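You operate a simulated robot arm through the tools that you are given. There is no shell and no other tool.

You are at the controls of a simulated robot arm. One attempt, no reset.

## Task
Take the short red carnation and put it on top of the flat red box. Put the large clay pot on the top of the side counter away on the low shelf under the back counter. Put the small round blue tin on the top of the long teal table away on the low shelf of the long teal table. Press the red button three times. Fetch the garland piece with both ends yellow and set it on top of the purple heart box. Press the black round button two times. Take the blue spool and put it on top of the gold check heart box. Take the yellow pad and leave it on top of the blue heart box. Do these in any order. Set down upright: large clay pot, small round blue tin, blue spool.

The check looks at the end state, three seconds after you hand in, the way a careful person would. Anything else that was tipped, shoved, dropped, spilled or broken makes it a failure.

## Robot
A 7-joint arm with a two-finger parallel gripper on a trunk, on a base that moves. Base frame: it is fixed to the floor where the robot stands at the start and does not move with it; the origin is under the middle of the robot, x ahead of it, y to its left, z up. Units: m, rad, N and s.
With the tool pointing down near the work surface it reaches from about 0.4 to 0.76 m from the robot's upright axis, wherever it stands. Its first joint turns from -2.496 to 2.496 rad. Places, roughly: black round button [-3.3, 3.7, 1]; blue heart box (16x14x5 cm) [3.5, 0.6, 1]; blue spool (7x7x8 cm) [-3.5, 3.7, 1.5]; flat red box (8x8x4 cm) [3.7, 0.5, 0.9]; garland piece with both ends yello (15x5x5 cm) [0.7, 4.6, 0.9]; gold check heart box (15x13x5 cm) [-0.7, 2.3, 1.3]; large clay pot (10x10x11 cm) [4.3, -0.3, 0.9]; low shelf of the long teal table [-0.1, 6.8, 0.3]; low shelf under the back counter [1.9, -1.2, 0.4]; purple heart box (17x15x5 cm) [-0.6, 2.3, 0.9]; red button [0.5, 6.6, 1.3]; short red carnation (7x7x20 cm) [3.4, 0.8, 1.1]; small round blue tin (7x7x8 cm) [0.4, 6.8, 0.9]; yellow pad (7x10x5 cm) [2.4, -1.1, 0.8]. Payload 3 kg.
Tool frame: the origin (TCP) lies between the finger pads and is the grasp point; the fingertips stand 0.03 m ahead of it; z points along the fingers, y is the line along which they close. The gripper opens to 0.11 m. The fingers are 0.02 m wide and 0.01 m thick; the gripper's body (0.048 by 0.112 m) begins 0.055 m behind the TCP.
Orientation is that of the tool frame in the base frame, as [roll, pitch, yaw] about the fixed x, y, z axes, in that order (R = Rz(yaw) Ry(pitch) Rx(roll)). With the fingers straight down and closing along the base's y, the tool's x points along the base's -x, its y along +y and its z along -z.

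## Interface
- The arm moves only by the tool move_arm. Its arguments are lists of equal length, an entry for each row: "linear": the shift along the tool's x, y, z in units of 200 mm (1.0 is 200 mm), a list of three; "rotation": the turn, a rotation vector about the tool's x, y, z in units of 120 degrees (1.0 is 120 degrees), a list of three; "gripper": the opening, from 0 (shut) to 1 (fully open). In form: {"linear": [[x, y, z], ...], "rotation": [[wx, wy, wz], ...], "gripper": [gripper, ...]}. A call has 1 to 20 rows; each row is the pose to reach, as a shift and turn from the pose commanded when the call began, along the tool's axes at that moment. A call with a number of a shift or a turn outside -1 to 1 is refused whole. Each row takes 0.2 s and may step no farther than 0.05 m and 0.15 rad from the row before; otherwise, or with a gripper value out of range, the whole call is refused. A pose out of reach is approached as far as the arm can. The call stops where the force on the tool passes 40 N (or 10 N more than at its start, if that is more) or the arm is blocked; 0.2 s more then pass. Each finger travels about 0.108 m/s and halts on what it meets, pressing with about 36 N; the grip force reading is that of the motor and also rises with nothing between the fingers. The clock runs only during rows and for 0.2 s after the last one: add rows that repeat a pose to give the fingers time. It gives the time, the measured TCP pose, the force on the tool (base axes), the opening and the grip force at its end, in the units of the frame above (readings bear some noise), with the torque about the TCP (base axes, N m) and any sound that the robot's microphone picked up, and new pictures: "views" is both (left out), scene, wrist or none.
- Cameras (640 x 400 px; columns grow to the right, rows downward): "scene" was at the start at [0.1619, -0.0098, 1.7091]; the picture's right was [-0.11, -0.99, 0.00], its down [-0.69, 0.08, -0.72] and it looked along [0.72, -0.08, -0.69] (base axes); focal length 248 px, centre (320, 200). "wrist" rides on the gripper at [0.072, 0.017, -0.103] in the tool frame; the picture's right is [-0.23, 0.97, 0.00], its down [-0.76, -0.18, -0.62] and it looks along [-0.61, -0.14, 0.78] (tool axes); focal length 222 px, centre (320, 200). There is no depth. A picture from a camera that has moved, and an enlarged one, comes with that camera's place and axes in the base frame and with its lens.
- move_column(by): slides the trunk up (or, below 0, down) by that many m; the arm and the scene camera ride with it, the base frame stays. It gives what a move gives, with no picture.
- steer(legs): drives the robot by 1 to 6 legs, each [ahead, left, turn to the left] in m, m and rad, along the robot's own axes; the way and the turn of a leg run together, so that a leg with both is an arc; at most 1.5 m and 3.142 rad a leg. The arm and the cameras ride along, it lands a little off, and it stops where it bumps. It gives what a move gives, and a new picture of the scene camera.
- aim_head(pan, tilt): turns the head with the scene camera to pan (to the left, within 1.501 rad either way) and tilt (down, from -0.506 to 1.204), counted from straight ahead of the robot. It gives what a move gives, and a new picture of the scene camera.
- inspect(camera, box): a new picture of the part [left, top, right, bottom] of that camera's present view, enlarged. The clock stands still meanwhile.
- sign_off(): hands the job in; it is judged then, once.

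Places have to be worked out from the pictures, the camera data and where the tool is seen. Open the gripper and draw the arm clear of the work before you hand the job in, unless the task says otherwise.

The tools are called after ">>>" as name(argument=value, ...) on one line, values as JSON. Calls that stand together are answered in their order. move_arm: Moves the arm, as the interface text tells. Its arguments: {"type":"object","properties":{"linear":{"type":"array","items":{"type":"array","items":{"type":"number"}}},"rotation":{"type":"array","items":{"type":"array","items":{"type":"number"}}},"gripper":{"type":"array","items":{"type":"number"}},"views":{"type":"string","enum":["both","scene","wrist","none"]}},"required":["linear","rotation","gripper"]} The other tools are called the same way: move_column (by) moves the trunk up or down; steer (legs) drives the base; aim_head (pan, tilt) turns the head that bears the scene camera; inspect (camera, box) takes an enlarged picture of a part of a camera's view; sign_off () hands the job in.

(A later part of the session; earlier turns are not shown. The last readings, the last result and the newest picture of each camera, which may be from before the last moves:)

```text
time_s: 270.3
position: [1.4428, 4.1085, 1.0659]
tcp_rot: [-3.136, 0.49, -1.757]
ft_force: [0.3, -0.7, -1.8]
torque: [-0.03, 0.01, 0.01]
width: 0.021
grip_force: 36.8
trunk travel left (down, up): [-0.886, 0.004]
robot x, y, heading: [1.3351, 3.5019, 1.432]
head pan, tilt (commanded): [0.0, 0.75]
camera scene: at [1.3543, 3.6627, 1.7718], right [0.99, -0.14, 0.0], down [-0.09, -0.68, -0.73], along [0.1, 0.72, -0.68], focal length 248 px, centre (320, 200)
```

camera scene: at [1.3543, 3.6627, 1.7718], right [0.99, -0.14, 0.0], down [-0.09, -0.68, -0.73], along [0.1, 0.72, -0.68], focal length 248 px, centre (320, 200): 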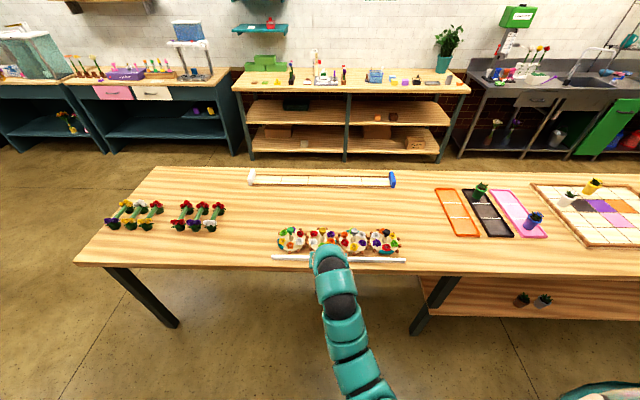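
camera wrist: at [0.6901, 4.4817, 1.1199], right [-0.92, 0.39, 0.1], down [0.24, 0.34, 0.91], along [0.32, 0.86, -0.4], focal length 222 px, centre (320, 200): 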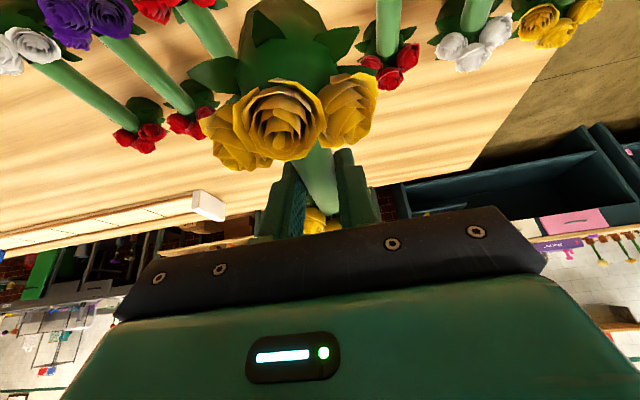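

I'm clear of the garlands. I back straight down through the gap between the teal counter and the flower stand.

>>> steer(legs=[[-1.22, 0.067, 0]])

>>> aim_head(pan=1.45, tilt=0.7)

```text
time_s: 276.4
position: [1.2096, 2.9252, 1.0678]
tcp_rot: [-3.135, 0.492, -1.728]
ft_force: [-0.8, 0.1, -2.2]
torque: [0.02, 0.0, -0.02]
width: 0.0212
grip_force: 35.7
trunk travel left (down, up): [-0.886, 0.004]
robot x, y, heading: [1.1127, 2.3144, 1.467]
head pan, tilt (commanded): [0.0, 0.75]
camera scene: at [1.1336, 2.4767, 1.7718], right [0.99, -0.11, 0.0], down [-0.07, -0.68, -0.73], along [0.08, 0.73, -0.68], focal length 248 px, centre (320, 200)
```

scene: 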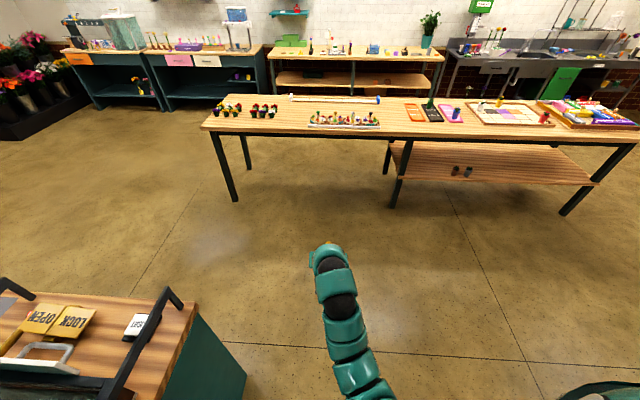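

```text
time_s: 278.0
position: [1.2087, 2.9252, 1.0666]
tcp_rot: [-3.136, 0.49, -1.726]
ft_force: [0.4, 0.4, -2.0]
torque: [0.03, 0.0, 0.01]
width: 0.021
grip_force: 36.1
trunk travel left (down, up): [-0.886, 0.004]
robot x, y, heading: [1.113, 2.314, 1.461]
head pan, tilt (commanded): [1.45, 0.7]
camera scene: at [1.0419, 2.4141, 1.776], right [0.23, 0.97, 0.0], down [0.63, -0.15, -0.76], along [-0.74, 0.17, -0.64], focal length 248 px, centre (320, 200)
```

scene: 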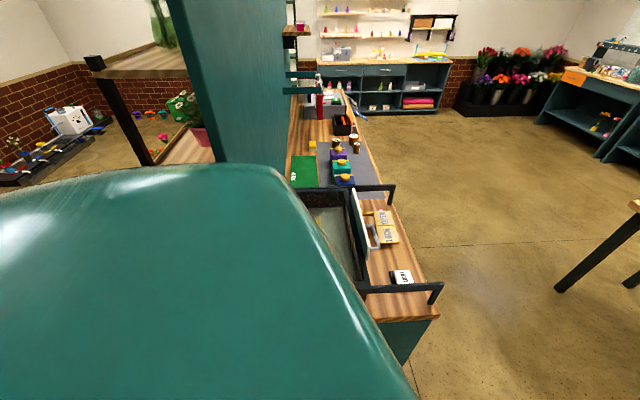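

The side view confirms the wall's end. I continue back to about (0.8,1.6) and then to (0.75,1.0).

>>> steer(legs=[[-0.744, 0.233, 0], [-0.6, 0.0, 0]])

>>> aim_head(pan=0.9, tilt=0.5)

```text
time_s: 285.2
position: [0.8362, 1.6077, 1.0669]
tcp_rot: [-3.136, 0.492, -1.713]
ft_force: [-0.1, -0.2, -2.0]
torque: [0.01, -0.02, -0.03]
width: 0.0208
grip_force: 35.5
trunk travel left (down, up): [-0.886, 0.004]
robot x, y, heading: [0.7526, 0.9987, 1.479]
head pan, tilt (commanded): [1.45, 0.7]
camera scene: at [0.6768, 1.0956, 1.7761], right [0.21, 0.98, 0.0], down [0.63, -0.14, -0.77], along [-0.75, 0.16, -0.64], focal length 248 px, centre (320, 200)
```

scene: 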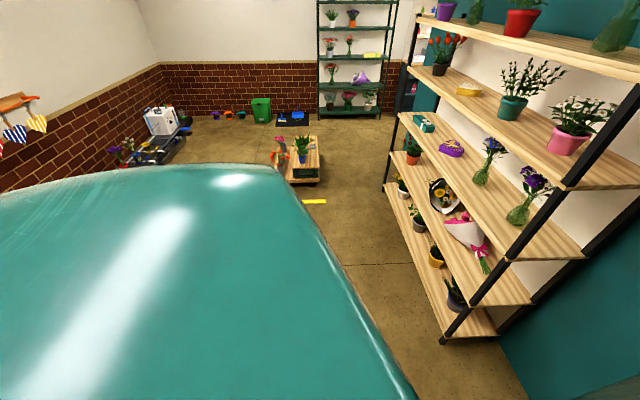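

```text
time_s: 286.1
position: [0.8367, 1.6092, 1.0666]
tcp_rot: [-3.135, 0.493, -1.714]
ft_force: [0.5, -0.3, -1.4]
torque: [-0.03, 0.0, -0.01]
width: 0.021
grip_force: 35.6
trunk travel left (down, up): [-0.886, 0.004]
robot x, y, heading: [0.7481, 0.9974, 1.476]
head pan, tilt (commanded): [0.901, 0.499]
camera scene: at [0.6941, 1.141, 1.7937], right [0.69, 0.72, 0.0], down [0.35, -0.33, -0.88], along [-0.63, 0.61, -0.48], focal length 248 px, centre (320, 200)
```

scene: 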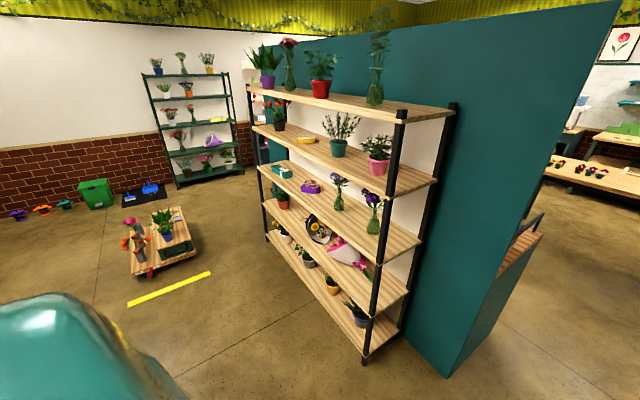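

The shelf's front edge runs from (0.225,2.03) to (-1.385,2.30); purple heart box ≈(-0.66,2.345), gold one above it. I slide left along the shelf's front.

>>> steer(legs=[[-0.02, 1.4, -0.07]])

>>> aim_head(pan=0.0, tilt=0.5)

```text
time_s: 293.2
position: [-0.5411, 1.761, 1.0664]
tcp_rot: [-3.136, 0.493, -1.774]
ft_force: [-0.1, -0.2, -1.8]
torque: [0.0, 0.02, 0.01]
width: 0.0211
grip_force: 36.3
trunk travel left (down, up): [-0.886, 0.004]
robot x, y, heading: [-0.6617, 1.156, 1.417]
head pan, tilt (commanded): [0.901, 0.499]
camera scene: at [-0.7132, 1.3022, 1.7937], right [0.73, 0.68, 0.0], down [0.32, -0.35, -0.88], along [-0.6, 0.65, -0.48], focal length 248 px, centre (320, 200)
```

scene: 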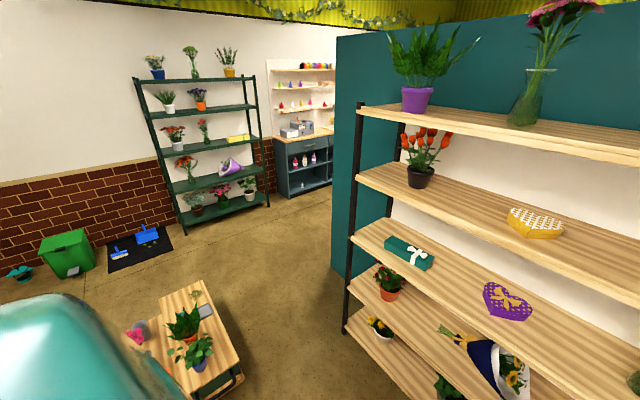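

```text
time_s: 294.4
position: [-0.5413, 1.7616, 1.0656]
tcp_rot: [-3.137, 0.491, -1.774]
ft_force: [-0.1, 0.0, -1.8]
torque: [0.03, -0.04, 0.01]
width: 0.0209
grip_force: 36.0
trunk travel left (down, up): [-0.886, 0.004]
robot x, y, heading: [-0.6616, 1.1584, 1.412]
head pan, tilt (commanded): [0.0, 0.499]
camera scene: at [-0.6371, 1.3252, 1.7937], right [0.99, -0.15, 0.0], down [-0.07, -0.47, -0.88], along [0.13, 0.87, -0.48], focal length 248 px, centre (320, 200)
```

scene: 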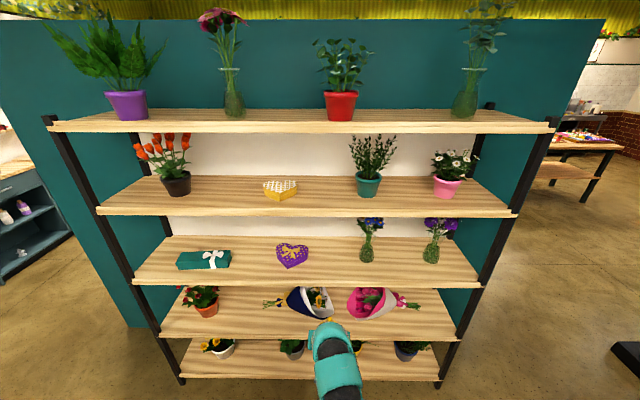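

Frontal view of the shelf. I zoom in on both heart boxes.

>>> inspect(camera="scene", box=[140, 120, 420, 300])

```text
2.22 times, centred on (280, 210) of scene
camera zoom: at [-0.6371, 1.3252, 1.7937], right [0.99, -0.15, 0.0], down [-0.07, -0.47, -0.88], along [0.13, 0.87, -0.48], focal length 552 px, centre (409, 178)
```

zoom: 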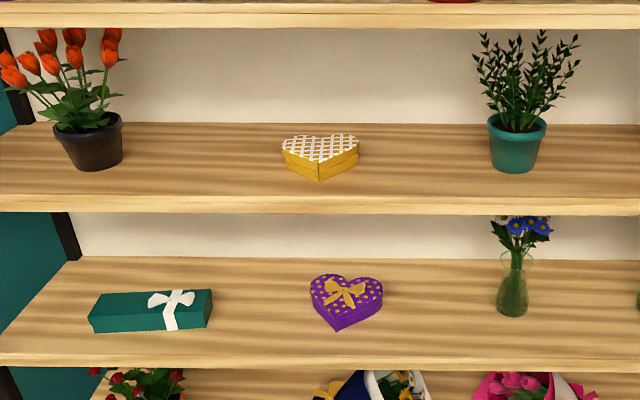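

Purple heart box centre ≈(-0.632,2.345), its top z≈0.93; upper board underside ≈1.25. I lower the trunk so the forearm stays level under the upper board, and raise the hand accordingly.

>>> move_column(by=-0.2)

>>> move_arm(linear=[[-0.094, 0, -0.176], [-0.188, 0, -0.353], [-0.283, 0, -0.53], [-0.377, 0, -0.706]], rotation=[[0, 0, 0], [0, 0, 0], [0, 0, 0], [0, 0, 0]], gripper=[0, 0, 0, 0], views="both")

```text
time_s: 296.6
position: [-0.5417, 1.7603, 0.8661]
tcp_rot: [-3.136, 0.494, -1.775]
ft_force: [-0.1, -0.2, -1.8]
torque: [0.02, 0.01, 0.01]
width: 0.0211
grip_force: 36.1
trunk travel left (down, up): [-0.686, 0.204]
robot x, y, heading: [-0.6633, 1.1588, 1.415]
head pan, tilt (commanded): [0.0, 0.499]
```

```text
time_s: 297.6
position: [-0.5416, 1.762, 1.0281]
tcp_rot: [-3.135, 0.491, -1.773]
ft_force: [-0.3, 0.1, -1.8]
torque: [0.03, 0.0, -0.02]
width: 0.021
grip_force: 35.7
trunk travel left (down, up): [-0.686, 0.204]
robot x, y, heading: [-0.6626, 1.155, 1.416]
head pan, tilt (commanded): [0.0, 0.499]
camera scene: at [-0.6372, 1.3251, 1.5937], right [0.99, -0.15, 0.0], down [-0.07, -0.47, -0.88], along [0.14, 0.87, -0.48], focal length 248 px, centre (320, 200)
camera wrist: at [-0.583, 1.6568, 1.0847], right [-0.91, 0.39, 0.1], down [0.25, 0.34, 0.91], along [0.32, 0.86, -0.4], focal length 222 px, centre (320, 200)
```

scene: 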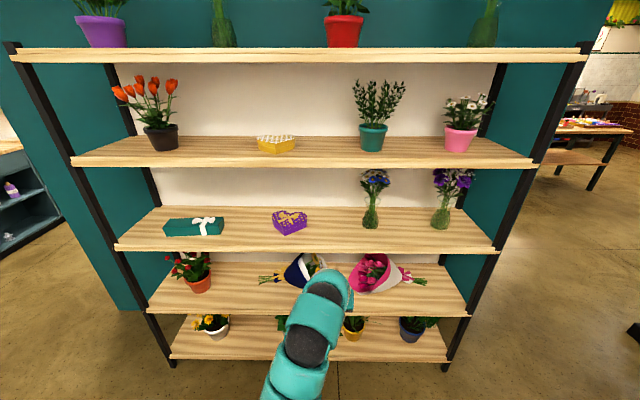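
wrist: 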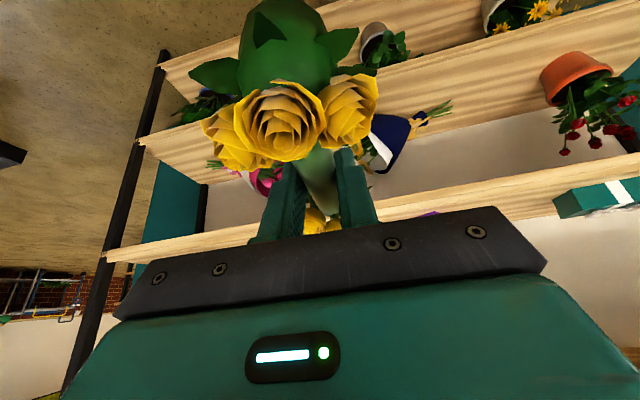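

The scene camera moved 0.2 m down, giving a baseline. I zoom to triangulate both hearts and the boards.

>>> inspect(camera="scene", box=[140, 100, 420, 280])

```text
2.22 times, centred on (280, 190) of scene
camera zoom: at [-0.6372, 1.3251, 1.5937], right [0.99, -0.15, 0.0], down [-0.07, -0.47, -0.88], along [0.14, 0.87, -0.48], focal length 552 px, centre (409, 222)
```

zoom: 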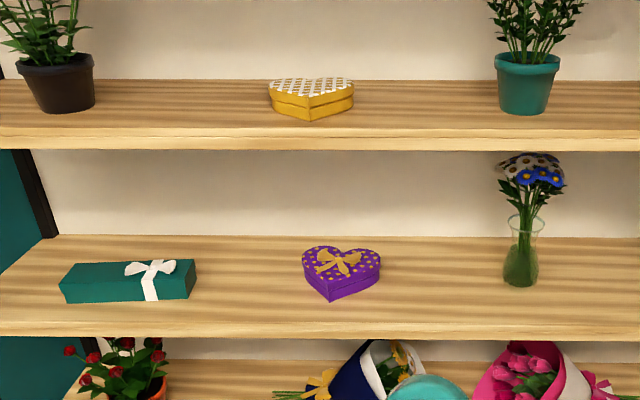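

Triangulated: purple heart centre ≈(-0.628,2.31), top z≈0.96, its board 0.913, upper board underside 1.27; gold heart ≈(-0.656,2.29), top 1.347. I raise the hand 2 cm and drive forward-left so the piece enters above the purple heart.

>>> move_arm(linear=[[-0.047, 0, -0.088]], rotation=[[0, 0, 0]], gripper=[0], views="none")

>>> steer(legs=[[0.3, 0.16, 0.0]])

>>> inspect(camera="wrist", box=[0, 0, 640, 400])

```text
time_s: 298.0
position: [-0.5426, 1.7617, 1.0469]
tcp_rot: [-3.136, 0.493, -1.772]
ft_force: [0.0, 0.7, -1.5]
torque: [0.01, 0.01, 0.01]
width: 0.0211
grip_force: 35.7
trunk travel left (down, up): [-0.686, 0.204]
robot x, y, heading: [-0.6641, 1.1572, 1.419]
head pan, tilt (commanded): [0.0, 0.499]
```

```text
time_s: 300.2
position: [-0.6522, 2.0861, 1.0464]
tcp_rot: [-3.137, 0.492, -1.774]
ft_force: [0.4, 1.2, -2.9]
torque: [0.02, 0.0, -0.03]
width: 0.021
grip_force: 35.8
trunk travel left (down, up): [-0.686, 0.204]
robot x, y, heading: [-0.7749, 1.4816, 1.413]
head pan, tilt (commanded): [0.0, 0.499]
camera scene: at [-0.7482, 1.6504, 1.5936], right [0.99, -0.15, 0.0], down [-0.07, -0.47, -0.88], along [0.13, 0.87, -0.48], focal length 248 px, centre (320, 200)
```

scene: 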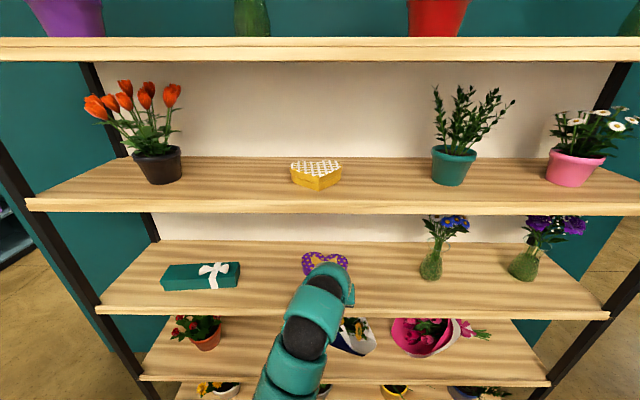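

```text
1.00 times, centred on (320, 200) of wrist (not enlarged: the box is as wide or as high as the picture)
camera zoom: at [-0.6936, 1.9807, 1.103], right [-0.91, 0.39, 0.1], down [0.25, 0.33, 0.91], along [0.32, 0.86, -0.4], focal length 222 px, centre (320, 200)
```

zoom: 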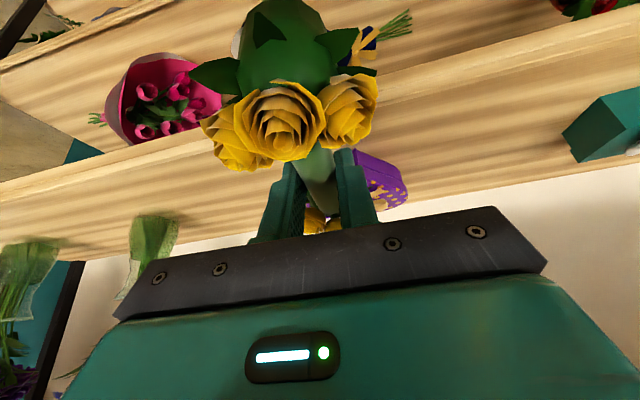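

The purple heart appears just right-ahead under the piece. I drive 5 cm more and extend the arm over it.

>>> steer(legs=[[0.05, 0.0, 0.0]])

>>> move_arm(linear=[[-0.154, 0.02, 0.082], [-0.308, 0.04, 0.165], [-0.462, 0.06, 0.247], [-0.616, 0.08, 0.33], [-0.77, 0.098, 0.412]], rotation=[[0, 0, 0], [0, 0, 0], [0, 0, 0], [0, 0, 0], [0, 0, 0]], gripper=[0, 0, 0, 0, 0], views="both")

>>> inspect(camera="scene", box=[230, 190, 430, 330])

```text
time_s: 301.2
position: [-0.6436, 2.1367, 1.0467]
tcp_rot: [-3.136, 0.49, -1.773]
ft_force: [0.9, 0.0, -0.9]
torque: [-0.01, 0.01, -0.01]
width: 0.021
grip_force: 36.2
trunk travel left (down, up): [-0.686, 0.204]
robot x, y, heading: [-0.7685, 1.5304, 1.413]
head pan, tilt (commanded): [0.0, 0.499]
camera scene: at [-0.7396, 1.7012, 1.5934], right [0.99, -0.15, 0.0], down [-0.07, -0.47, -0.88], along [0.14, 0.87, -0.48], focal length 248 px, centre (320, 200)
```

scene: 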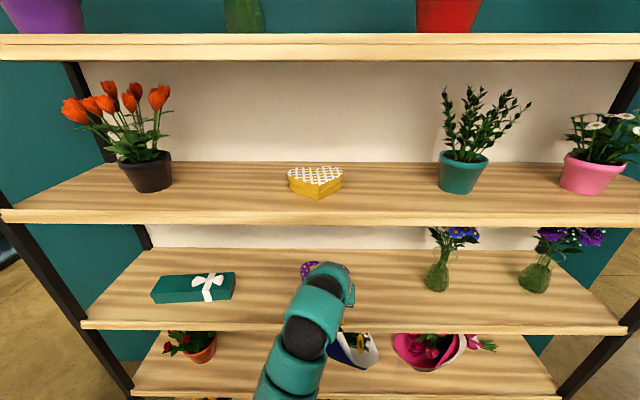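

```text
time_s: 302.6
position: [-0.6322, 2.3021, 1.0293]
tcp_rot: [-3.13, 0.458, -1.765]
ft_force: [0.5, 2.4, -2.6]
torque: [-0.16, 0.04, 0.01]
width: 0.0214
grip_force: 35.5
trunk travel left (down, up): [-0.686, 0.204]
robot x, y, heading: [-0.766, 1.524, 1.412]
head pan, tilt (commanded): [0.0, 0.499]
stopped in row 5: the arm was blocked; the commanded pose is now the measured one
camera scene: at [-0.7385, 1.7009, 1.5961], right [0.99, -0.16, 0.0], down [-0.08, -0.48, -0.87], along [0.14, 0.86, -0.49], focal length 248 px, centre (320, 200)
camera wrist: at [-0.6714, 2.1989, 1.0895], right [-0.92, 0.39, 0.09], down [0.25, 0.37, 0.9], along [0.32, 0.84, -0.43], focal length 222 px, centre (320, 200)
```

scene: 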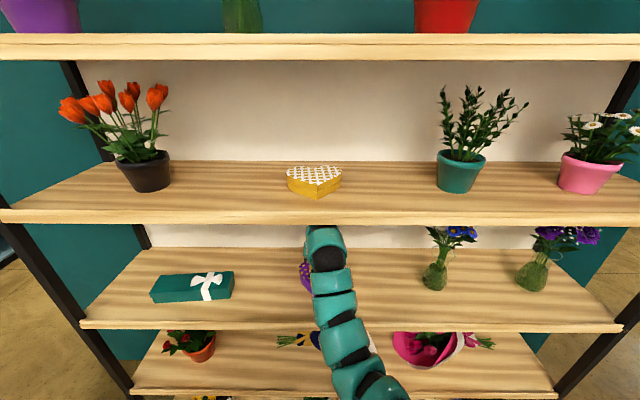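
wrist: 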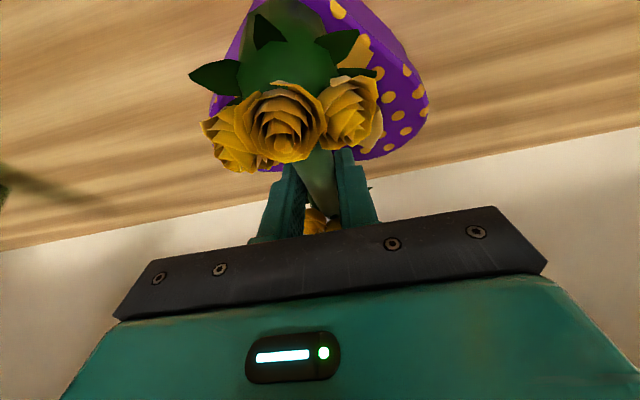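

```text
2.86 times, centred on (330, 260) of scene
camera zoom: at [-0.7385, 1.7009, 1.5961], right [0.99, -0.16, 0.0], down [-0.08, -0.48, -0.87], along [0.14, 0.86, -0.49], focal length 710 px, centre (291, 29)
```

zoom: 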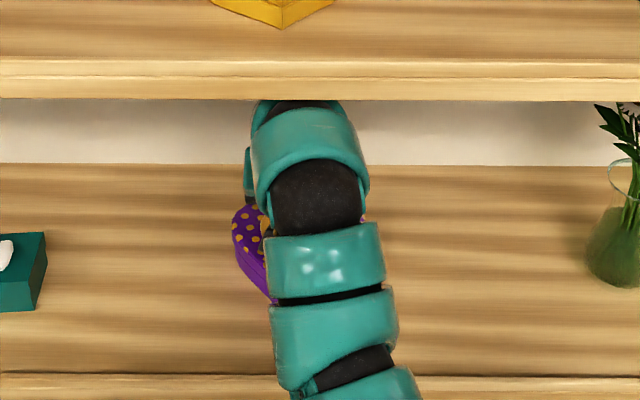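

The last row stopped as "blocked". I issue a stationary row to see whether any force persists.

>>> move_arm(linear=[[0, 0, 0], [0, 0, 0]], rotation=[[0, 0, 0], [0, 0, 0]], gripper=[0, 0], views="both")

```text
time_s: 303.2
position: [-0.6346, 2.2963, 1.0308]
tcp_rot: [-3.134, 0.464, -1.765]
ft_force: [-0.2, -0.6, -1.6]
torque: [0.02, 0.0, 0.01]
width: 0.0209
grip_force: 36.1
trunk travel left (down, up): [-0.686, 0.204]
robot x, y, heading: [-0.765, 1.5227, 1.409]
head pan, tilt (commanded): [0.0, 0.499]
camera scene: at [-0.7388, 1.69, 1.5943], right [0.99, -0.16, 0.0], down [-0.08, -0.47, -0.88], along [0.14, 0.87, -0.48], focal length 248 px, centre (320, 200)
camera wrist: at [-0.6728, 2.1914, 1.0912], right [-0.92, 0.39, 0.1], down [0.25, 0.36, 0.9], along [0.32, 0.85, -0.43], focal length 222 px, centre (320, 200)
```

scene: 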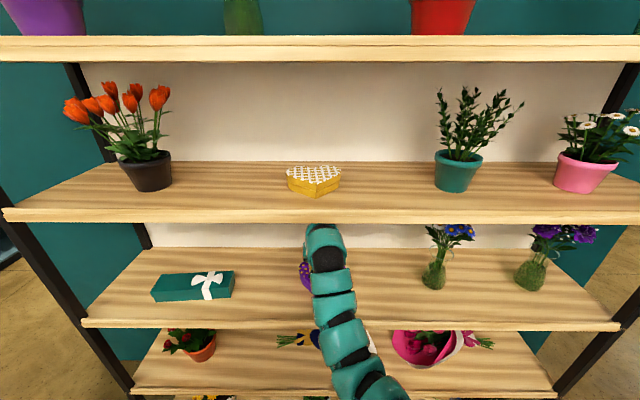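
wrist: 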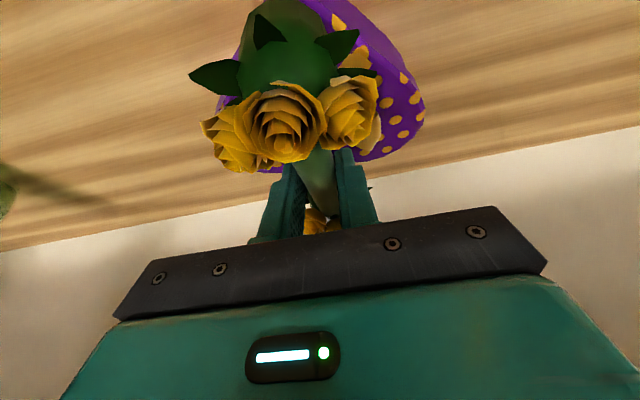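

No force remains; the base was only nudged back ~1 cm and the hand is within 1.5 cm of the heart's centre, which is fine. I now lower in steps.

>>> move_arm(linear=[[0.0224, 0, 0.0447], [0.035, 0, 0.07]], rotation=[[0, 0, 0], [0, 0, 0]], gripper=[0, 0], views="wrist")

```text
time_s: 303.8
position: [-0.6325, 2.2948, 1.0168]
tcp_rot: [-3.136, 0.468, -1.764]
ft_force: [-0.3, 1.5, 13.1]
torque: [1.03, -0.21, -0.01]
width: 0.0214
grip_force: 36.2
trunk travel left (down, up): [-0.686, 0.204]
robot x, y, heading: [-0.7695, 1.5202, 1.413]
head pan, tilt (commanded): [0.0, 0.499]
camera wrist: at [-0.6723, 2.1897, 1.0769], right [-0.92, 0.39, 0.1], down [0.25, 0.36, 0.9], along [0.32, 0.85, -0.42], focal length 222 px, centre (320, 200)
```

wrist: 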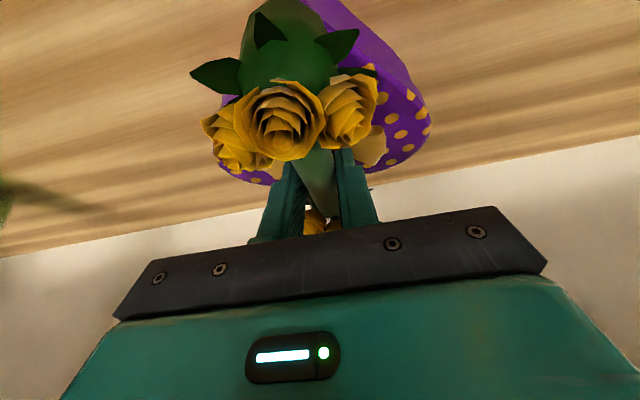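

Contact is on the far cluster first, and the piece is ~2.5 cm too near the heart's tip. I raise 2 cm and move the base 3 cm forward to centre it.

>>> move_arm(linear=[[-0.0448, 0, -0.0894], [-0.0448, 0, -0.0894]], rotation=[[0, -0.01, 0], [0, -0.01, 0]], gripper=[0, 0], views="none")

>>> steer(legs=[[0.03, 0.0, 0.0]])

>>> inspect(camera="wrist", box=[0, 0, 640, 400])

```text
time_s: 304.4
position: [-0.6338, 2.2968, 1.0349]
tcp_rot: [-3.135, 0.483, -1.764]
ft_force: [0.0, -0.4, -1.7]
torque: [0.0, 0.02, 0.02]
width: 0.0213
grip_force: 35.9
trunk travel left (down, up): [-0.686, 0.204]
robot x, y, heading: [-0.7659, 1.5219, 1.415]
head pan, tilt (commanded): [0.0, 0.499]
```

```text
time_s: 305.2
position: [-0.6304, 2.3259, 1.0358]
tcp_rot: [-3.133, 0.484, -1.761]
ft_force: [0.4, 0.5, -1.4]
torque: [-0.04, 0.0, -0.01]
width: 0.0211
grip_force: 36.0
trunk travel left (down, up): [-0.686, 0.204]
robot x, y, heading: [-0.7622, 1.5517, 1.411]
head pan, tilt (commanded): [0.0, 0.499]
camera scene: at [-0.7338, 1.7198, 1.5935], right [0.99, -0.16, 0.0], down [-0.08, -0.47, -0.88], along [0.14, 0.87, -0.48], focal length 248 px, centre (320, 200)
```

scene: 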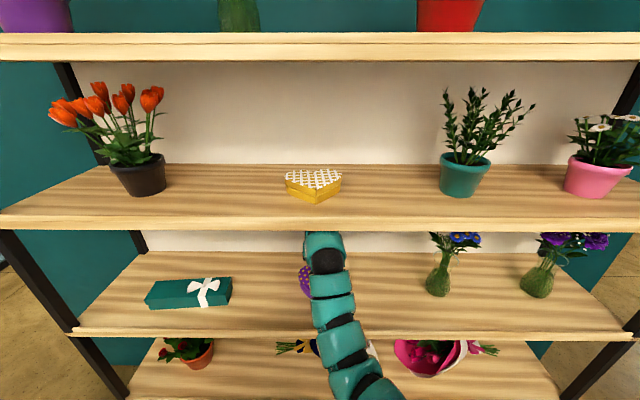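

```text
1.00 times, centred on (320, 200) of wrist (not enlarged: the box is as wide or as high as the picture)
camera zoom: at [-0.6687, 2.2198, 1.0924], right [-0.92, 0.39, 0.1], down [0.24, 0.34, 0.91], along [0.32, 0.86, -0.41], focal length 222 px, centre (320, 200)
```

zoom: 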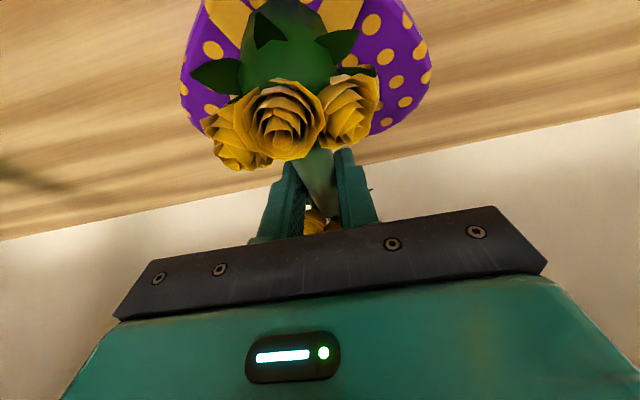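

The piece is now ~1.3 cm too deep. I pull it back 1.5 cm, then lower toward the heart.

>>> move_arm(linear=[[0.066, -0.02, -0.035], [0.089, -0.02, 0.0097], [0.112, -0.02, 0.054]], rotation=[[0, 0, 0], [0, 0, 0], [0, 0, 0]], gripper=[0, 0, 0], views="wrist")

```text
time_s: 306.0
position: [-0.6296, 2.3093, 1.0181]
tcp_rot: [-3.135, 0.488, -1.763]
ft_force: [-0.6, -0.5, 11.0]
torque: [-0.86, 0.22, -0.02]
width: 0.021
grip_force: 35.3
trunk travel left (down, up): [-0.686, 0.204]
robot x, y, heading: [-0.7615, 1.5508, 1.411]
head pan, tilt (commanded): [0.0, 0.499]
camera wrist: at [-0.6674, 2.2042, 1.0758], right [-0.92, 0.39, 0.1], down [0.24, 0.34, 0.91], along [0.32, 0.86, -0.41], focal length 222 px, centre (320, 200)
```

wrist: 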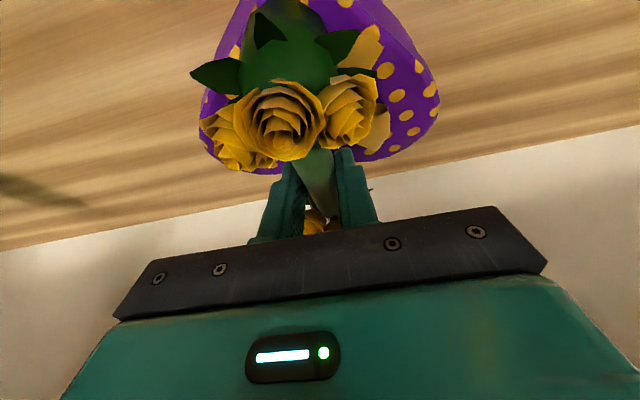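

Near cluster touches now (near the heart's tip). I lift slightly, go 6 mm deeper and set down again.

>>> move_arm(linear=[[-0.019, 0, -0.035], [-0.046, 0, -0.021], [-0.034, 0, 0.001], [-0.028, 0, 0.012]], rotation=[[0, 0, 0], [0, 0.004, 0], [0, 0.004, 0], [0, 0.004, 0]], gripper=[0, 0, 0, 0], views="none")

```text
time_s: 307.0
position: [-0.628, 2.3149, 1.0184]
tcp_rot: [-3.136, 0.48, -1.763]
ft_force: [0.0, 2.3, 11.4]
torque: [-0.83, 0.14, -0.01]
width: 0.0211
grip_force: 36.1
trunk travel left (down, up): [-0.686, 0.204]
robot x, y, heading: [-0.7601, 1.5503, 1.412]
head pan, tilt (commanded): [0.0, 0.499]
```

Both ends are within half a millimetre of contact. I relax the press slightly and open the fingers gently.

>>> move_arm(linear=[[-0.004, 0, -0.008], [-0.004, 0, -0.008], [-0.004, 0, -0.008], [-0.004, 0, -0.008], [-0.004, 0, -0.008]], rotation=[[0, 0.002, 0], [0, 0.002, 0], [0, 0.002, 0], [0, 0.002, 0], [0, 0.002, 0]], gripper=[0, 0.22, 0.28, 0.36, 0.45], views="wrist")

```text
time_s: 308.2
position: [-0.6277, 2.315, 1.0172]
tcp_rot: [-3.135, 0.47, -1.762]
ft_force: [-0.1, 0.3, 0.6]
torque: [-0.01, 0.0, 0.01]
width: 0.0495
grip_force: 0.1
trunk travel left (down, up): [-0.686, 0.204]
robot x, y, heading: [-0.761, 1.5478, 1.413]
head pan, tilt (commanded): [0.0, 0.499]
camera wrist: at [-0.6676, 2.2105, 1.0757], right [-0.92, 0.39, 0.1], down [0.25, 0.35, 0.9], along [0.32, 0.85, -0.42], focal length 222 px, centre (320, 200)
```

wrist: 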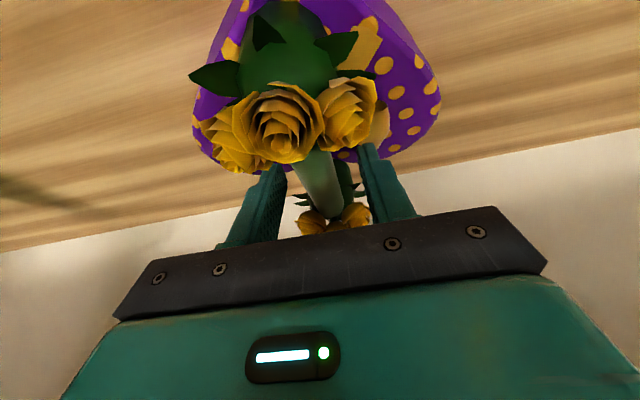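

The piece rests on the heart. I raise the fingers straight up clear of the flower clusters, then check.

>>> move_arm(linear=[[-0.04, 0, -0.08], [-0.085, 0, -0.165], [-0.125, 0, -0.245]], rotation=[[0, 0, 0], [0, 0, 0], [0, 0, 0]], gripper=[0.45, 0.45, 0.45], views="wrist")

```text
time_s: 309.2
position: [-0.6302, 2.3011, 1.0238]
tcp_rot: [-3.123, 0.391, -1.75]
ft_force: [0.5, -0.2, -0.1]
torque: [0.02, 0.02, 0.01]
width: 0.0494
grip_force: 0.0
trunk travel left (down, up): [-0.686, 0.204]
robot x, y, heading: [-0.7618, 1.5428, 1.411]
head pan, tilt (commanded): [0.0, 0.499]
stopped in row 3: the arm was blocked; the commanded pose is now the measured one
camera wrist: at [-0.6674, 2.1994, 1.092], right [-0.92, 0.39, 0.07], down [0.25, 0.43, 0.87], along [0.31, 0.82, -0.49], focal length 222 px, centre (320, 200)
```

wrist: 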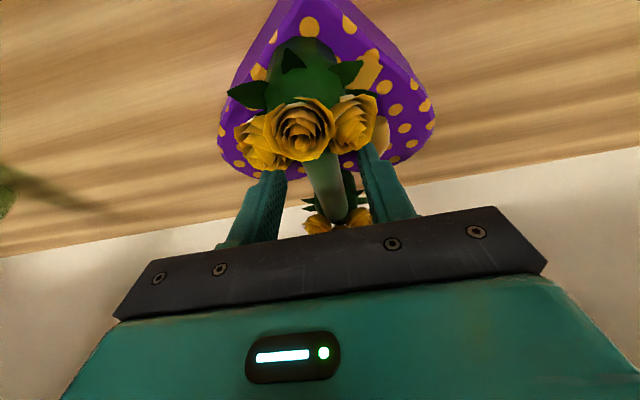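

The wrist touches the upper board, so I cannot rise at this steepness. I tilt the hand back to ~45° (lowers the wrist) around the fingertips, nudging 1 cm forward to keep clear of the near cluster.

>>> move_arm(linear=[[-0.02, 0, 0.008], [-0.04, 0, 0.016], [-0.055, 0, 0.023], [-0.055, 0, 0.023]], rotation=[[0, -0.048, 0], [0, -0.096, 0], [0, -0.144, 0], [0, -0.19, 0]], gripper=[0.45, 0.45, 0.45, 0.45], views="both")

```text
time_s: 310.2
position: [-0.6281, 2.3146, 1.0317]
tcp_rot: [-3.12, 0.807, -1.744]
ft_force: [0.1, 0.2, -0.1]
torque: [0.0, 0.01, -0.03]
width: 0.0496
grip_force: 0.0
trunk travel left (down, up): [-0.686, 0.204]
robot x, y, heading: [-0.7615, 1.5484, 1.413]
head pan, tilt (commanded): [0.0, 0.499]
camera scene: at [-0.7343, 1.7174, 1.5937], right [0.99, -0.16, 0.0], down [-0.08, -0.47, -0.88], along [0.14, 0.87, -0.48], focal length 248 px, centre (320, 200)
camera wrist: at [-0.6696, 2.1967, 1.0511], right [-0.93, 0.34, 0.15], down [0.17, 0.05, 0.98], along [0.33, 0.94, -0.1], focal length 222 px, centre (320, 200)
```

scene: 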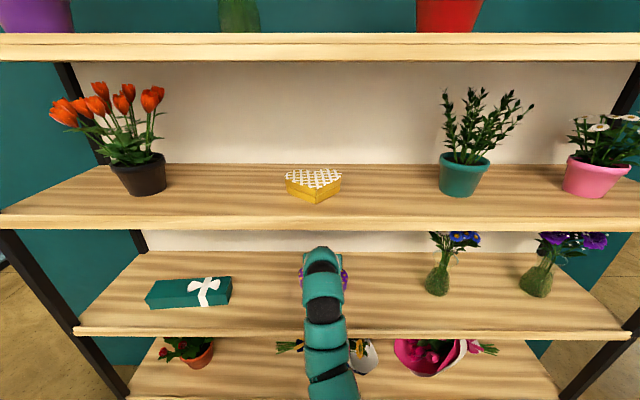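
wrist: 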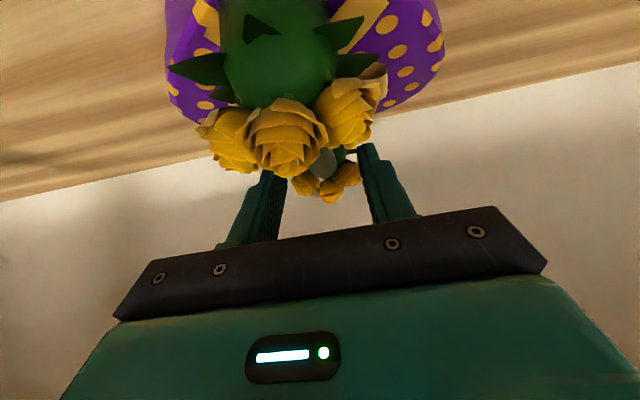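

Tilting worked with no contact. I raise 2 cm, tilt further to ~58°, then raise 3 cm more so the fingers clear the flowers and the wrist stays under the board.

>>> move_arm(linear=[[-0.036, 0, -0.035], [-0.072, 0, -0.069], [-0.072, 0, -0.069], [-0.072, 0, -0.069]], rotation=[[0, 0, 0], [0, 0, 0], [0, -0.05, 0], [0, -0.0955, 0]], gripper=[0.45, 0.45, 0.45, 0.45], views="none")

>>> move_arm(linear=[[-0.064, 0, -0.04], [-0.127, 0, -0.08]], rotation=[[0, 0, 0], [0, 0, 0]], gripper=[0.45, 0.45], views="wrist")

```text
time_s: 311.2
position: [-0.6283, 2.3145, 1.0535]
tcp_rot: [-3.113, 1.006, -1.738]
ft_force: [-0.7, -0.4, -0.3]
torque: [0.01, -0.03, 0.02]
width: 0.0492
grip_force: 0.0
trunk travel left (down, up): [-0.686, 0.204]
robot x, y, heading: [-0.7624, 1.5461, 1.411]
head pan, tilt (commanded): [0.0, 0.499]
```

```text
time_s: 311.8
position: [-0.6287, 2.3139, 1.0808]
tcp_rot: [-3.115, 1.005, -1.736]
ft_force: [-0.2, 0.7, -0.2]
torque: [0.0, 0.0, -0.01]
width: 0.0495
grip_force: 0.0
trunk travel left (down, up): [-0.686, 0.204]
robot x, y, heading: [-0.7635, 1.5517, 1.416]
head pan, tilt (commanded): [0.0, 0.499]
camera wrist: at [-0.6704, 2.1944, 1.0756], right [-0.94, 0.3, 0.18], down [0.14, -0.15, 0.98], along [0.32, 0.94, 0.09], focal length 222 px, centre (320, 200)
```

wrist: 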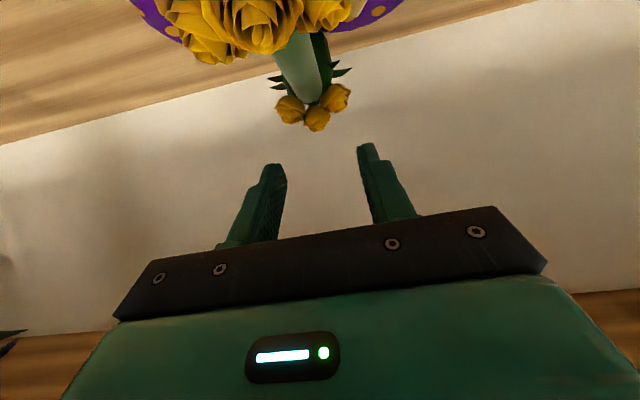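

The fingers are well above the garland piece. I back the robot straight out.

>>> steer(legs=[[-0.4, 0.0, 0.0]])

>>> inspect(camera="scene", box=[180, 100, 440, 290])

```text
time_s: 314.3
position: [-0.6833, 1.9182, 1.0813]
tcp_rot: [-3.113, 1.005, -1.754]
ft_force: [0.0, 0.7, -0.1]
torque: [0.0, 0.02, -0.01]
width: 0.0494
grip_force: 0.0
trunk travel left (down, up): [-0.686, 0.204]
robot x, y, heading: [-0.8287, 1.1596, 1.395]
head pan, tilt (commanded): [0.0, 0.499]
camera scene: at [-0.7981, 1.323, 1.5939], right [0.98, -0.17, 0.0], down [-0.08, -0.47, -0.88], along [0.15, 0.86, -0.48], focal length 248 px, centre (320, 200)
```

scene: 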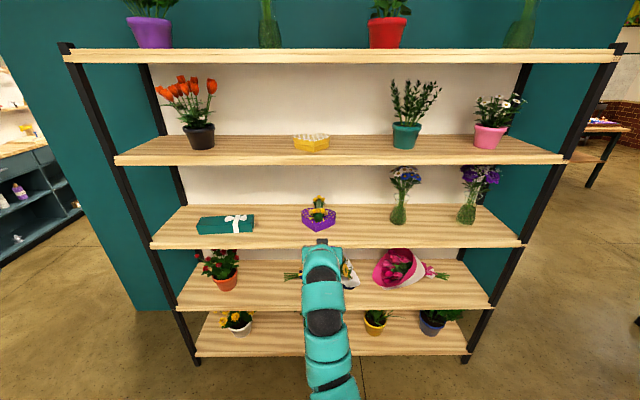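

```text
2.11 times, centred on (310, 195) of scene
camera zoom: at [-0.7981, 1.323, 1.5939], right [0.98, -0.17, 0.0], down [-0.08, -0.47, -0.88], along [0.15, 0.86, -0.48], focal length 523 px, centre (341, 210)
```

zoom: 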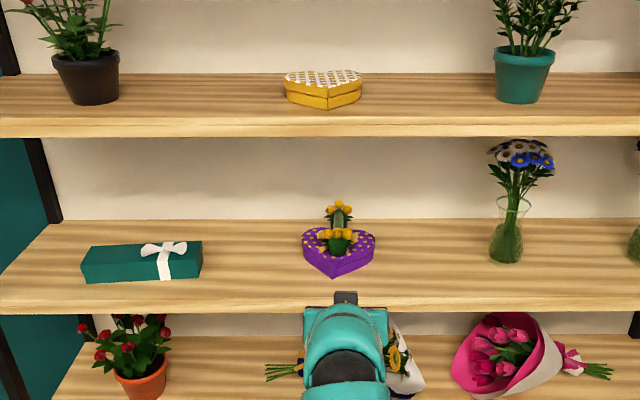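

The garland piece lies securely on the purple heart box. Next the black button and blue spool at the far left. I retract the arm and turn left to see the way.

>>> move_arm(linear=[[0.1, 0, -0.158], [0.2, 0, -0.316], [0.3, 0, -0.475], [0.402, 0, -0.633]], rotation=[[0, 0, 0], [0, 0, 0], [0, 0, 0], [0, 0, 0]], gripper=[0.45, 0.45, 0.45, 0.45], views="none")

>>> steer(legs=[[-0.25, 0, 0], [0, 0, 1.6]])

```text
time_s: 315.3
position: [-0.7143, 1.7689, 1.0847]
tcp_rot: [-3.113, 1.004, -1.753]
ft_force: [-0.8, -0.1, 0.1]
torque: [-0.01, 0.02, -0.04]
width: 0.0493
grip_force: 0.1
trunk travel left (down, up): [-0.686, 0.204]
robot x, y, heading: [-0.8298, 1.1546, 1.393]
head pan, tilt (commanded): [0.0, 0.499]
```

```text
time_s: 321.0
position: [-1.4878, 1.0089, 1.0844]
tcp_rot: [-3.113, 1.003, -0.157]
ft_force: [-0.4, -0.4, -0.5]
torque: [0.01, -0.05, 0.02]
width: 0.0495
grip_force: 0.0
trunk travel left (down, up): [-0.686, 0.204]
robot x, y, heading: [-0.8723, 0.9114, 2.993]
head pan, tilt (commanded): [0.0, 0.499]
camera scene: at [-1.0405, 0.9348, 1.5937], right [0.15, 0.99, 0.0], down [0.47, -0.07, -0.88], along [-0.87, 0.13, -0.48], focal length 248 px, centre (320, 200)
```

scene: 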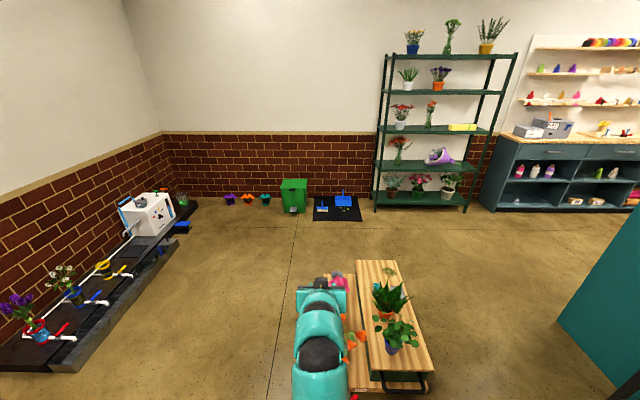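

The plant cart blocks the direct way; the south side is wide open. I drive around it: first left-forward, then along y≈0.5.

>>> steer(legs=[[0.357, 0.52, 0], [1.34, 0.15, 0]])

>>> steer(legs=[[0, 0, -1.45]])

```text
time_s: 331.0
position: [-3.3041, 0.6445, 1.083]
tcp_rot: [-3.115, 1.002, -0.178]
ft_force: [0.8, -0.2, -0.6]
torque: [-0.01, 0.0, -0.01]
width: 0.0494
grip_force: 0.1
trunk travel left (down, up): [-0.686, 0.204]
robot x, y, heading: [-2.689, 0.533, 2.969]
head pan, tilt (commanded): [0.0, 0.499]
camera scene: at [-2.8586, 0.5612, 1.5937], right [0.17, 0.99, 0.0], down [0.47, -0.08, -0.88], along [-0.86, 0.15, -0.48], focal length 248 px, centre (320, 200)
```

scene: 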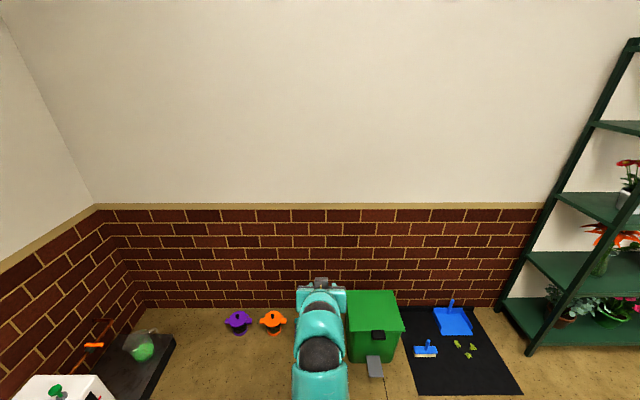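

```text
time_s: 335.0
position: [-2.6488, 1.1562, 1.0841]
tcp_rot: [-3.113, 1.004, -1.636]
ft_force: [-0.9, 0.2, -0.3]
torque: [0.03, 0.03, -0.02]
width: 0.0496
grip_force: 0.1
trunk travel left (down, up): [-0.686, 0.204]
robot x, y, heading: [-2.6856, 0.5342, 1.509]
head pan, tilt (commanded): [0.0, 0.499]
camera scene: at [-2.6798, 0.7026, 1.5937], right [1.0, -0.06, 0.0], down [-0.03, -0.48, -0.88], along [0.05, 0.88, -0.48], focal length 248 px, centre (320, 200)
```

scene: 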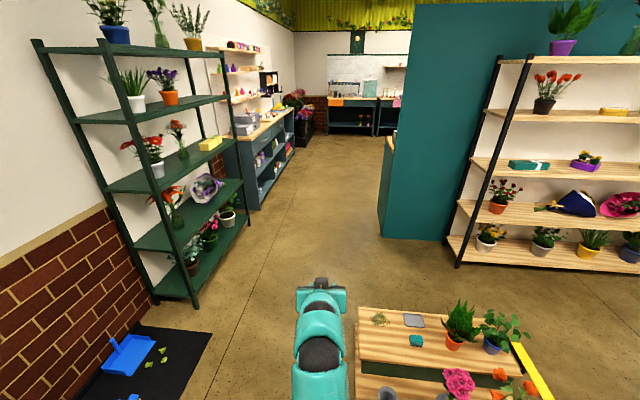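

Clear aisle between the green shelf and the plant cart. I drive up through it to about (-2.55,2.7).

>>> steer(legs=[[0.95, 0.3, 0], [1.2, -0.3, 0]])

>>> aim_head(pan=0.8, tilt=0.3)

```text
time_s: 346.0
position: [-2.687, 3.3306, 1.0835]
tcp_rot: [-3.112, 1.004, -1.53]
ft_force: [0.5, 0.3, -0.2]
torque: [0.03, -0.03, 0.05]
width: 0.0493
grip_force: 0.1
trunk travel left (down, up): [-0.686, 0.204]
robot x, y, heading: [-2.6626, 2.7099, 1.617]
head pan, tilt (commanded): [0.0, 0.499]
camera scene: at [-2.6709, 2.8761, 1.5937], right [1.0, 0.05, 0.0], down [0.02, -0.48, -0.88], along [-0.04, 0.88, -0.48], focal length 248 px, centre (320, 200)
```

scene: 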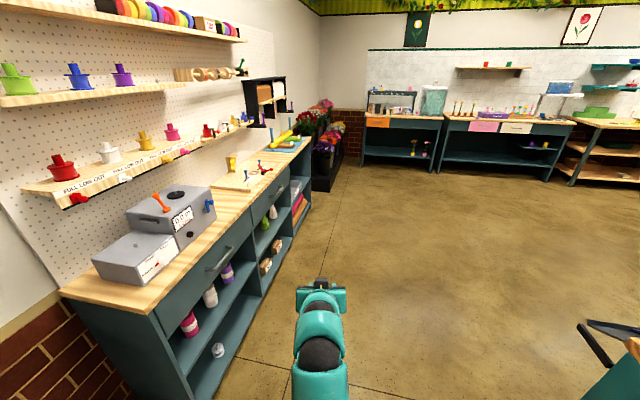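

```text
time_s: 347.2
position: [-2.6879, 3.3288, 1.084]
tcp_rot: [-3.113, 1.004, -1.532]
ft_force: [0.2, 0.4, 0.9]
torque: [0.01, -0.02, -0.02]
width: 0.0495
grip_force: 0.0
trunk travel left (down, up): [-0.686, 0.204]
robot x, y, heading: [-2.6619, 2.7069, 1.621]
head pan, tilt (commanded): [0.799, 0.3]
camera scene: at [-2.7366, 2.8469, 1.6121], right [0.66, 0.75, 0.0], down [0.22, -0.2, -0.96], along [-0.72, 0.63, -0.3], focal length 248 px, centre (320, 200)
```

scene: 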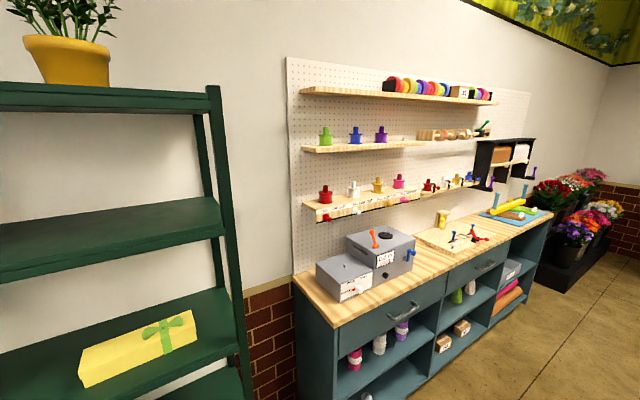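

I see the pegboard with spools (blue one on the middle shelf) and a grey device with a black round button on top. I zoom in.

>>> inspect(camera="scene", box=[290, 210, 440, 310])

>>> inspect(camera="scene", box=[290, 110, 450, 220])

```text
4.00 times, centred on (365, 260) of scene
camera zoom: at [-2.7366, 2.8469, 1.6121], right [0.66, 0.75, 0.0], down [0.22, -0.2, -0.96], along [-0.72, 0.63, -0.3], focal length 994 px, centre (140, -40)
```

zoom: 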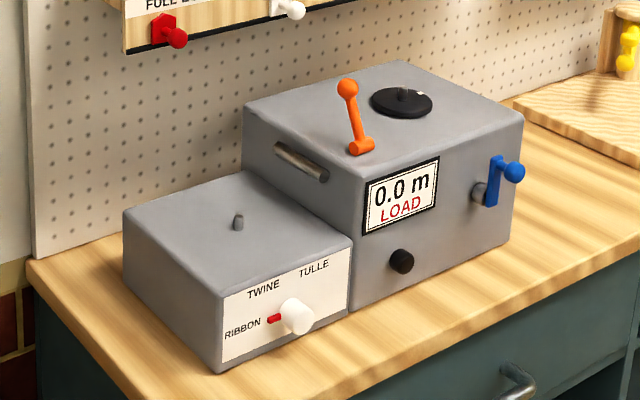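

```text
3.64 times, centred on (370, 165) of scene
camera zoom: at [-2.7366, 2.8469, 1.6121], right [0.66, 0.75, 0.0], down [0.22, -0.2, -0.96], along [-0.72, 0.63, -0.3], focal length 903 px, centre (138, 327)
```

zoom: 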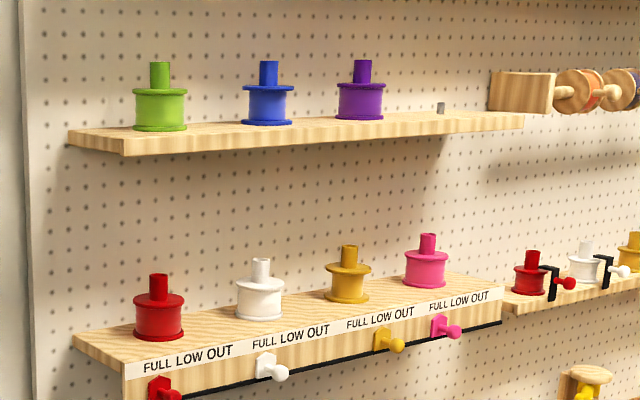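

The black round button is the knob on the grey box's front under "LOAD" (≈(-3.26,3.68,0.97)). I move right-forward and turn to face the cabinet.

>>> steer(legs=[[0.62, -0.34, 0], [0, 0, 1.35]])

>>> aim_head(pan=0.0, tilt=0.4)

```text
time_s: 354.2
position: [-2.9646, 3.4594, 1.0841]
tcp_rot: [-3.113, 1.004, -0.221]
ft_force: [-0.8, 0.4, 0.5]
torque: [-0.02, -0.03, 0.01]
width: 0.0494
grip_force: 0.1
trunk travel left (down, up): [-0.686, 0.204]
robot x, y, heading: [-2.358, 3.3217, 2.926]
head pan, tilt (commanded): [0.799, 0.3]
camera scene: at [-2.5115, 3.2862, 1.6121], right [-0.55, 0.83, 0.0], down [0.25, 0.16, -0.96], along [-0.8, -0.53, -0.3], focal length 248 px, centre (320, 200)
```

scene: 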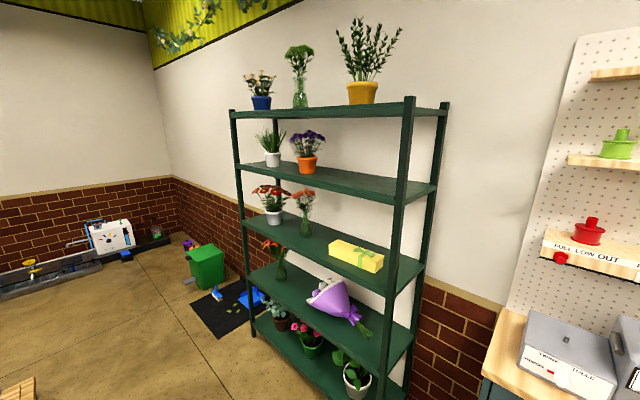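

```text
time_s: 355.4
position: [-2.965, 3.4591, 1.0837]
tcp_rot: [-3.113, 1.004, -0.22]
ft_force: [0.1, -0.1, 0.2]
torque: [0.02, 0.02, 0.03]
width: 0.0497
grip_force: 0.1
trunk travel left (down, up): [-0.686, 0.204]
robot x, y, heading: [-2.3581, 3.3243, 2.929]
head pan, tilt (commanded): [0.0, 0.4]
camera scene: at [-2.5243, 3.3574, 1.6029], right [0.21, 0.98, 0.0], down [0.38, -0.08, -0.92], along [-0.9, 0.19, -0.39], focal length 248 px, centre (320, 200)
```

scene: 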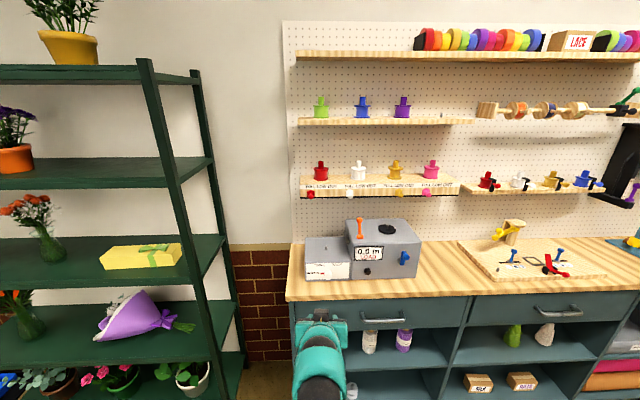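

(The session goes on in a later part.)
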